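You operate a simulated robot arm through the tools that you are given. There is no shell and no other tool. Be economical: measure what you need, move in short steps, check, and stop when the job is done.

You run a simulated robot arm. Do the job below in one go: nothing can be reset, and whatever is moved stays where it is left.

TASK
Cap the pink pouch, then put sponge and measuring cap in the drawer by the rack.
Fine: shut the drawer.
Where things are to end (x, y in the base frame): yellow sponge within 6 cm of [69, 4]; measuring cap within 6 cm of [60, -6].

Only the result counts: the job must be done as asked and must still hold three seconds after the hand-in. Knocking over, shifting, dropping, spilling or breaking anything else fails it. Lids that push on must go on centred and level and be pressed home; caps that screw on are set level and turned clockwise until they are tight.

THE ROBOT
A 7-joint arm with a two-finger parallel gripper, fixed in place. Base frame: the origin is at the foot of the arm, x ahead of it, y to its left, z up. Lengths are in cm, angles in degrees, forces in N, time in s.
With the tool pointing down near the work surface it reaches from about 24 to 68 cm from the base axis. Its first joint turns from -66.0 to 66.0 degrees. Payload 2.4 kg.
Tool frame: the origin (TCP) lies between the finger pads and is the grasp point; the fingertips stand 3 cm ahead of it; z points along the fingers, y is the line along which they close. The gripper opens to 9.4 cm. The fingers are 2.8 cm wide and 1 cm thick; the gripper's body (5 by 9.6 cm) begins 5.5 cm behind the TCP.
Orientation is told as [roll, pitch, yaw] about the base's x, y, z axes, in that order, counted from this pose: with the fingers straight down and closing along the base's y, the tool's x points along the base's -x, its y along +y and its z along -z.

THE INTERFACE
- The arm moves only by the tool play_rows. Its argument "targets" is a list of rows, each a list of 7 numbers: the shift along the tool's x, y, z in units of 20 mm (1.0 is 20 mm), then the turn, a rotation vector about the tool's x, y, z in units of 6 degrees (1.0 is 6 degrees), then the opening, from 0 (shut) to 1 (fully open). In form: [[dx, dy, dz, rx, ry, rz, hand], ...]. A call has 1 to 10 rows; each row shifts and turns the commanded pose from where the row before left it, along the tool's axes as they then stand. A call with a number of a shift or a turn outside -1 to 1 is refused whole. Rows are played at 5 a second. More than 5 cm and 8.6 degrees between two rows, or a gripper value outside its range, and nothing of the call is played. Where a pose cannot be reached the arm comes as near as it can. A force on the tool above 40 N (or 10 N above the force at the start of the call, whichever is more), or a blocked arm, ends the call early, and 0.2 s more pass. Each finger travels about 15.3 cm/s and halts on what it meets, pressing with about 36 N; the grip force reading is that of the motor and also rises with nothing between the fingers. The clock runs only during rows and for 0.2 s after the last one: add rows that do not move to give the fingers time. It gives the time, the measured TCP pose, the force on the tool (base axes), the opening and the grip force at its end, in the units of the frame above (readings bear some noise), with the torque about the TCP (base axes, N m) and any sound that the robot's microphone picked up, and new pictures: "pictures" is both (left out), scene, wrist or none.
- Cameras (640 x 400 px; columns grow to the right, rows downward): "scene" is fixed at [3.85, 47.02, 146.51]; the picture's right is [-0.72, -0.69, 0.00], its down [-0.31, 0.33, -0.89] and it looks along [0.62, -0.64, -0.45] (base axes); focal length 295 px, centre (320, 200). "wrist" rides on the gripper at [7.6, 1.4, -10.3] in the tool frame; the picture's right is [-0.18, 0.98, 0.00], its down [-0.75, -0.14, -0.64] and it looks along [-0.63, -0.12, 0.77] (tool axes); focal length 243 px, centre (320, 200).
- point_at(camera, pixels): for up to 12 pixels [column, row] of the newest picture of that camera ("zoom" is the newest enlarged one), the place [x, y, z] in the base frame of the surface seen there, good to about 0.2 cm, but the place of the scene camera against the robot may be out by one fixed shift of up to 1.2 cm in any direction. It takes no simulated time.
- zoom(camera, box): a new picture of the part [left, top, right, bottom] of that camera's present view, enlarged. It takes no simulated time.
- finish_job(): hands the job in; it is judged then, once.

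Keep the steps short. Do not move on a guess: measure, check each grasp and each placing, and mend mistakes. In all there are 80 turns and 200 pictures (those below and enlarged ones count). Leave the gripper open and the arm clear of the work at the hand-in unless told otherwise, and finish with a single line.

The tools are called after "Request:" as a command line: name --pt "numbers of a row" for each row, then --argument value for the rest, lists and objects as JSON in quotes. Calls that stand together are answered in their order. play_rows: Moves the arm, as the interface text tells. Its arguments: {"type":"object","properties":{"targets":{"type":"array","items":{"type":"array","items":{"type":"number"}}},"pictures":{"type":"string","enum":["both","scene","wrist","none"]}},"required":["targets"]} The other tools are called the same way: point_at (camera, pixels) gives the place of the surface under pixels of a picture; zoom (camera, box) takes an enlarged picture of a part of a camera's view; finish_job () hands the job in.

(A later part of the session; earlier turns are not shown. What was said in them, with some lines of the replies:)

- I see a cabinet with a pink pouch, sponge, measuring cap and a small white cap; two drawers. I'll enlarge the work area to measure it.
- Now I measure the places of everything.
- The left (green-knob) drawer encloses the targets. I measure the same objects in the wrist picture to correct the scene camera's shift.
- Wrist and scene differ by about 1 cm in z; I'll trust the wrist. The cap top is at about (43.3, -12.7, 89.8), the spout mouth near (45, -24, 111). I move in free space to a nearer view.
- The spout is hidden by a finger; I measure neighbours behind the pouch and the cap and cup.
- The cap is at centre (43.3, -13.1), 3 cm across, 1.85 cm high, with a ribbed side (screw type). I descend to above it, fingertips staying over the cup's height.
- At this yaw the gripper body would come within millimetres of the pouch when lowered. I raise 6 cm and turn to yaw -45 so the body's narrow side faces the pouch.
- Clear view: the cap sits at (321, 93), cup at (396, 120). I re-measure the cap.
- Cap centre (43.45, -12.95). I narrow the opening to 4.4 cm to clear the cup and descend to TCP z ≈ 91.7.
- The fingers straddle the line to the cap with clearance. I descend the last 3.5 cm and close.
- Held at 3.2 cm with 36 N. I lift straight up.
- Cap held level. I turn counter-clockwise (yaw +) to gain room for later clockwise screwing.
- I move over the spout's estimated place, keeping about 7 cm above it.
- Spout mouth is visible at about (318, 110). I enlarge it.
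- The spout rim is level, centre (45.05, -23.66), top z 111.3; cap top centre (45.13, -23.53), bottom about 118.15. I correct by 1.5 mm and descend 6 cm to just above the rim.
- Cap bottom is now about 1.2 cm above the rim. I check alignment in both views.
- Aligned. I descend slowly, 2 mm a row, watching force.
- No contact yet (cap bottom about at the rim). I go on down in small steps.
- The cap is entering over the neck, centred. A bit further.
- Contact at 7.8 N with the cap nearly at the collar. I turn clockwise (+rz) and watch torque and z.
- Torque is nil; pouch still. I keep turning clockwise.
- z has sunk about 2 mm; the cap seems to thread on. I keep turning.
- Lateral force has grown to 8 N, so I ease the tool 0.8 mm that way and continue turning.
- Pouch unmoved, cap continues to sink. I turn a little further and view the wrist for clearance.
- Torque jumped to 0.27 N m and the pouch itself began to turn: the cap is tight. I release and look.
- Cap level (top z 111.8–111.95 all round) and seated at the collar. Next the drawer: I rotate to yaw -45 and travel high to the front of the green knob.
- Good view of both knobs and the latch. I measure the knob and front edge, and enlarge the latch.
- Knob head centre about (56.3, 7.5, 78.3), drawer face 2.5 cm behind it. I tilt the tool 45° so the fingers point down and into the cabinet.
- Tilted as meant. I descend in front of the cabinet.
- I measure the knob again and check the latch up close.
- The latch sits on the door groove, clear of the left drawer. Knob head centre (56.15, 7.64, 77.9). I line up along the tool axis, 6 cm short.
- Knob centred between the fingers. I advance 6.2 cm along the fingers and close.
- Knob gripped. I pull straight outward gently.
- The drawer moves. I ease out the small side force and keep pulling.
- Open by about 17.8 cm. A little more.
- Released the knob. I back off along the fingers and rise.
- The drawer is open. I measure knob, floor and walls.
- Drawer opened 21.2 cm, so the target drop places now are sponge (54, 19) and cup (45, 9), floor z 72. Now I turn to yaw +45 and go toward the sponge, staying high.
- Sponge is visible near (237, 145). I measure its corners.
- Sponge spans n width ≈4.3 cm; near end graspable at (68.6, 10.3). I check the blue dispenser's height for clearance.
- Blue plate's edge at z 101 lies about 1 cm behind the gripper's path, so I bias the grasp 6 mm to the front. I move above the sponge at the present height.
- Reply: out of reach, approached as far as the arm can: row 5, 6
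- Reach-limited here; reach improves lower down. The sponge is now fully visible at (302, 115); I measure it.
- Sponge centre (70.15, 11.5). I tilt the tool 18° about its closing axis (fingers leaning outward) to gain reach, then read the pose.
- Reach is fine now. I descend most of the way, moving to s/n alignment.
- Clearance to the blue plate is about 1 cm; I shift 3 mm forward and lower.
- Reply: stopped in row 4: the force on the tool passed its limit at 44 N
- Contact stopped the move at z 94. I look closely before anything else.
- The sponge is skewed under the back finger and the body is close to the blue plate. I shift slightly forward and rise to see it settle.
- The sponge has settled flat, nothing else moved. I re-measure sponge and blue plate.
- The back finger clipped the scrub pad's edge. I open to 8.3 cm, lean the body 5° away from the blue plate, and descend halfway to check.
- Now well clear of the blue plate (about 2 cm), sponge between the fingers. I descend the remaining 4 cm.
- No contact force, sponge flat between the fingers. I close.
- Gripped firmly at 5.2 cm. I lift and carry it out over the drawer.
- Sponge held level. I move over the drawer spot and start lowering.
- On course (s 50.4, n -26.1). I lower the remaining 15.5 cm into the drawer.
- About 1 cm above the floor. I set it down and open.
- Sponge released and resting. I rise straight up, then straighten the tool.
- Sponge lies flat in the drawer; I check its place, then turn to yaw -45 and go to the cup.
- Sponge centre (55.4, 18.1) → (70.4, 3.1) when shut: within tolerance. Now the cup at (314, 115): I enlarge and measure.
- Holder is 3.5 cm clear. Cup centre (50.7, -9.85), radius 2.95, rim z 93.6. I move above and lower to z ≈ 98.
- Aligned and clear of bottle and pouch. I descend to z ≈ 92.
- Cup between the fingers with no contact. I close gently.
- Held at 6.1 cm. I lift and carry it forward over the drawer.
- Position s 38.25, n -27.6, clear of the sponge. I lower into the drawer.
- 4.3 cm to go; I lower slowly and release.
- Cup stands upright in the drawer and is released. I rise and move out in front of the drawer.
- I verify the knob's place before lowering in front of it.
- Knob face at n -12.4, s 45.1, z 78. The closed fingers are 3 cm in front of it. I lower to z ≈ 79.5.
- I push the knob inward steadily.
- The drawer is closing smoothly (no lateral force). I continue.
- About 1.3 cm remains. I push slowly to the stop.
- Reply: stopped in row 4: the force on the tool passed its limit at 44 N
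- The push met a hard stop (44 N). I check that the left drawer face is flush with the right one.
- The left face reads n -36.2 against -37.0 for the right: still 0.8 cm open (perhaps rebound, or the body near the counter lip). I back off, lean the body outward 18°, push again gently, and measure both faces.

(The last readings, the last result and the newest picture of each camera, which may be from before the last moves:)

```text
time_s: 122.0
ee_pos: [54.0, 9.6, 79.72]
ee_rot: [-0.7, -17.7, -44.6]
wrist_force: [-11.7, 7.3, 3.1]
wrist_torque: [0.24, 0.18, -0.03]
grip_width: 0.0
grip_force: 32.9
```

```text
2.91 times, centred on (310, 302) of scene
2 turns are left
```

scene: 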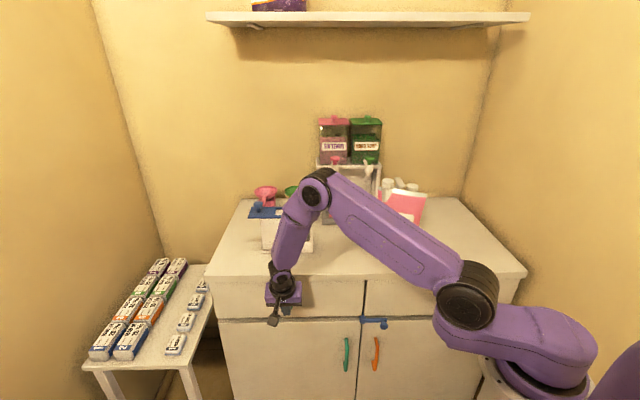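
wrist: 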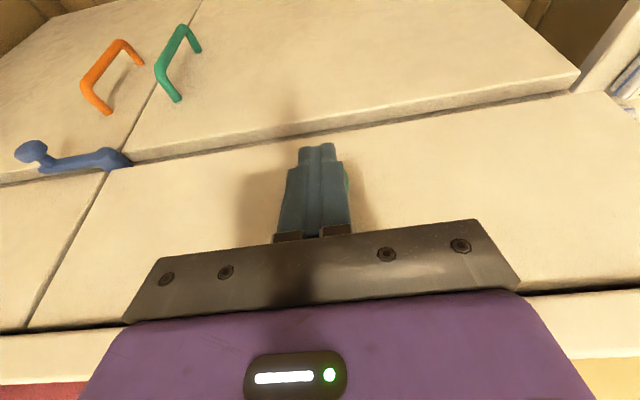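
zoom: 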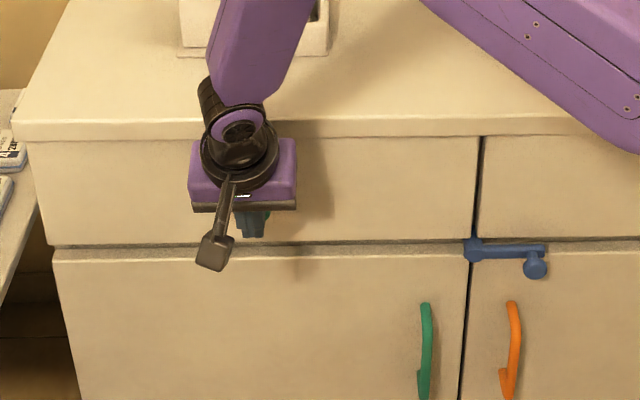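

Both faces now read n -36.9: flush, drawer shut, with a steady 14 N at the stop. I ease off slowly, back away, open the gripper and rise clear, then check.

Request:
play_rows --pt "0.05 0 -0.015 0 0 0 0" --pt "0.05 0 -0.015 0 0 0 0" --pt "0.1 0 -0.03 0 0 0 0" --pt "0.3 0 -0.1 0 0 0 0" --pt "0.6 0 -0.2 0 0 0 0" --pt "0.95 0 -0.31 0 0 0 0" --pt "0.95 0 -0.31 0 0 0 0" --pt "0.95 0 -0.31 0 0 0 0.3" --pt "0.95 0 -0.31 0 0 0 0.6" --pt "0.95 0 -0.31 0 0 0 0.8" --pictures "none"

Request:
play_rows --pt "-0.31 0 -0.95 0 0 0 0.9" --pt "-0.31 0 -0.95 0 0 0 0.9" --pt "-0.31 0 -0.95 0 0 0 0.9" --pt "-0.31 0 -0.95 0 0 0 0.9" --pt "-0.31 0 -0.95 0 0 0 0.9" --pt "-0.31 0 -0.95 0 0 0 0.9" --pt "-0.31 0 -0.95 0 0 0 0.9" --pt "-0.31 0 -0.95 0 0 0 0.9" --pt "-0.31 0 -0.95 0 0 0 0.9" --pt "-0.31 0 -0.95 0 0 0 0.9" --pictures "scene"

Request:
point_at --camera "scene" --pixels '[[340, 295], [325, 305], [350, 300], [230, 300], [385, 300], [400, 297]]'

```text
time_s: 124.2
ee_pos: [45.46, 18.29, 79.93]
ee_rot: [-0.5, -17.8, -44.8]
wrist_force: [1.3, 0.8, 0.5]
wrist_torque: [-0.01, -0.02, -0.01]
grip_width: 7.49
grip_force: 0.1
```

```text
time_s: 126.4
ee_pos: [45.67, 18.43, 99.98]
ee_rot: [-0.5, -17.6, -44.7]
wrist_force: [0.7, -0.7, -0.6]
wrist_torque: [-0.01, 0.02, 0.02]
grip_width: 8.43
grip_force: 0.1
```

scene: 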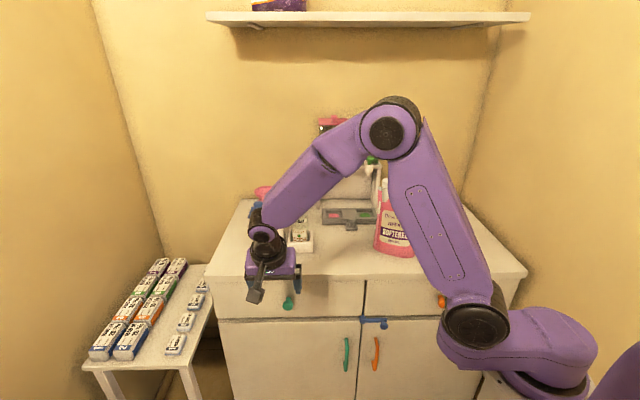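

```text
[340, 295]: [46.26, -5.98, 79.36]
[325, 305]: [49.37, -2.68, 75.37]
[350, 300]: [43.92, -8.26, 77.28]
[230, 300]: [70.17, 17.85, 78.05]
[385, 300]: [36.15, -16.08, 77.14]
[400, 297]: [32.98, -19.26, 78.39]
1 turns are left
```

The drawer face is still flush with the right one, the gripper is open and the arm is clear, so I hand the job in.

Request:
finish_job

```text
The job is handed in.
```

The pouch is capped tight, the sponge and measuring cap are in the left drawer at their marks, and the drawer is shut; the pouch turned about 18° on its base as the cap tightened, and I left it there.
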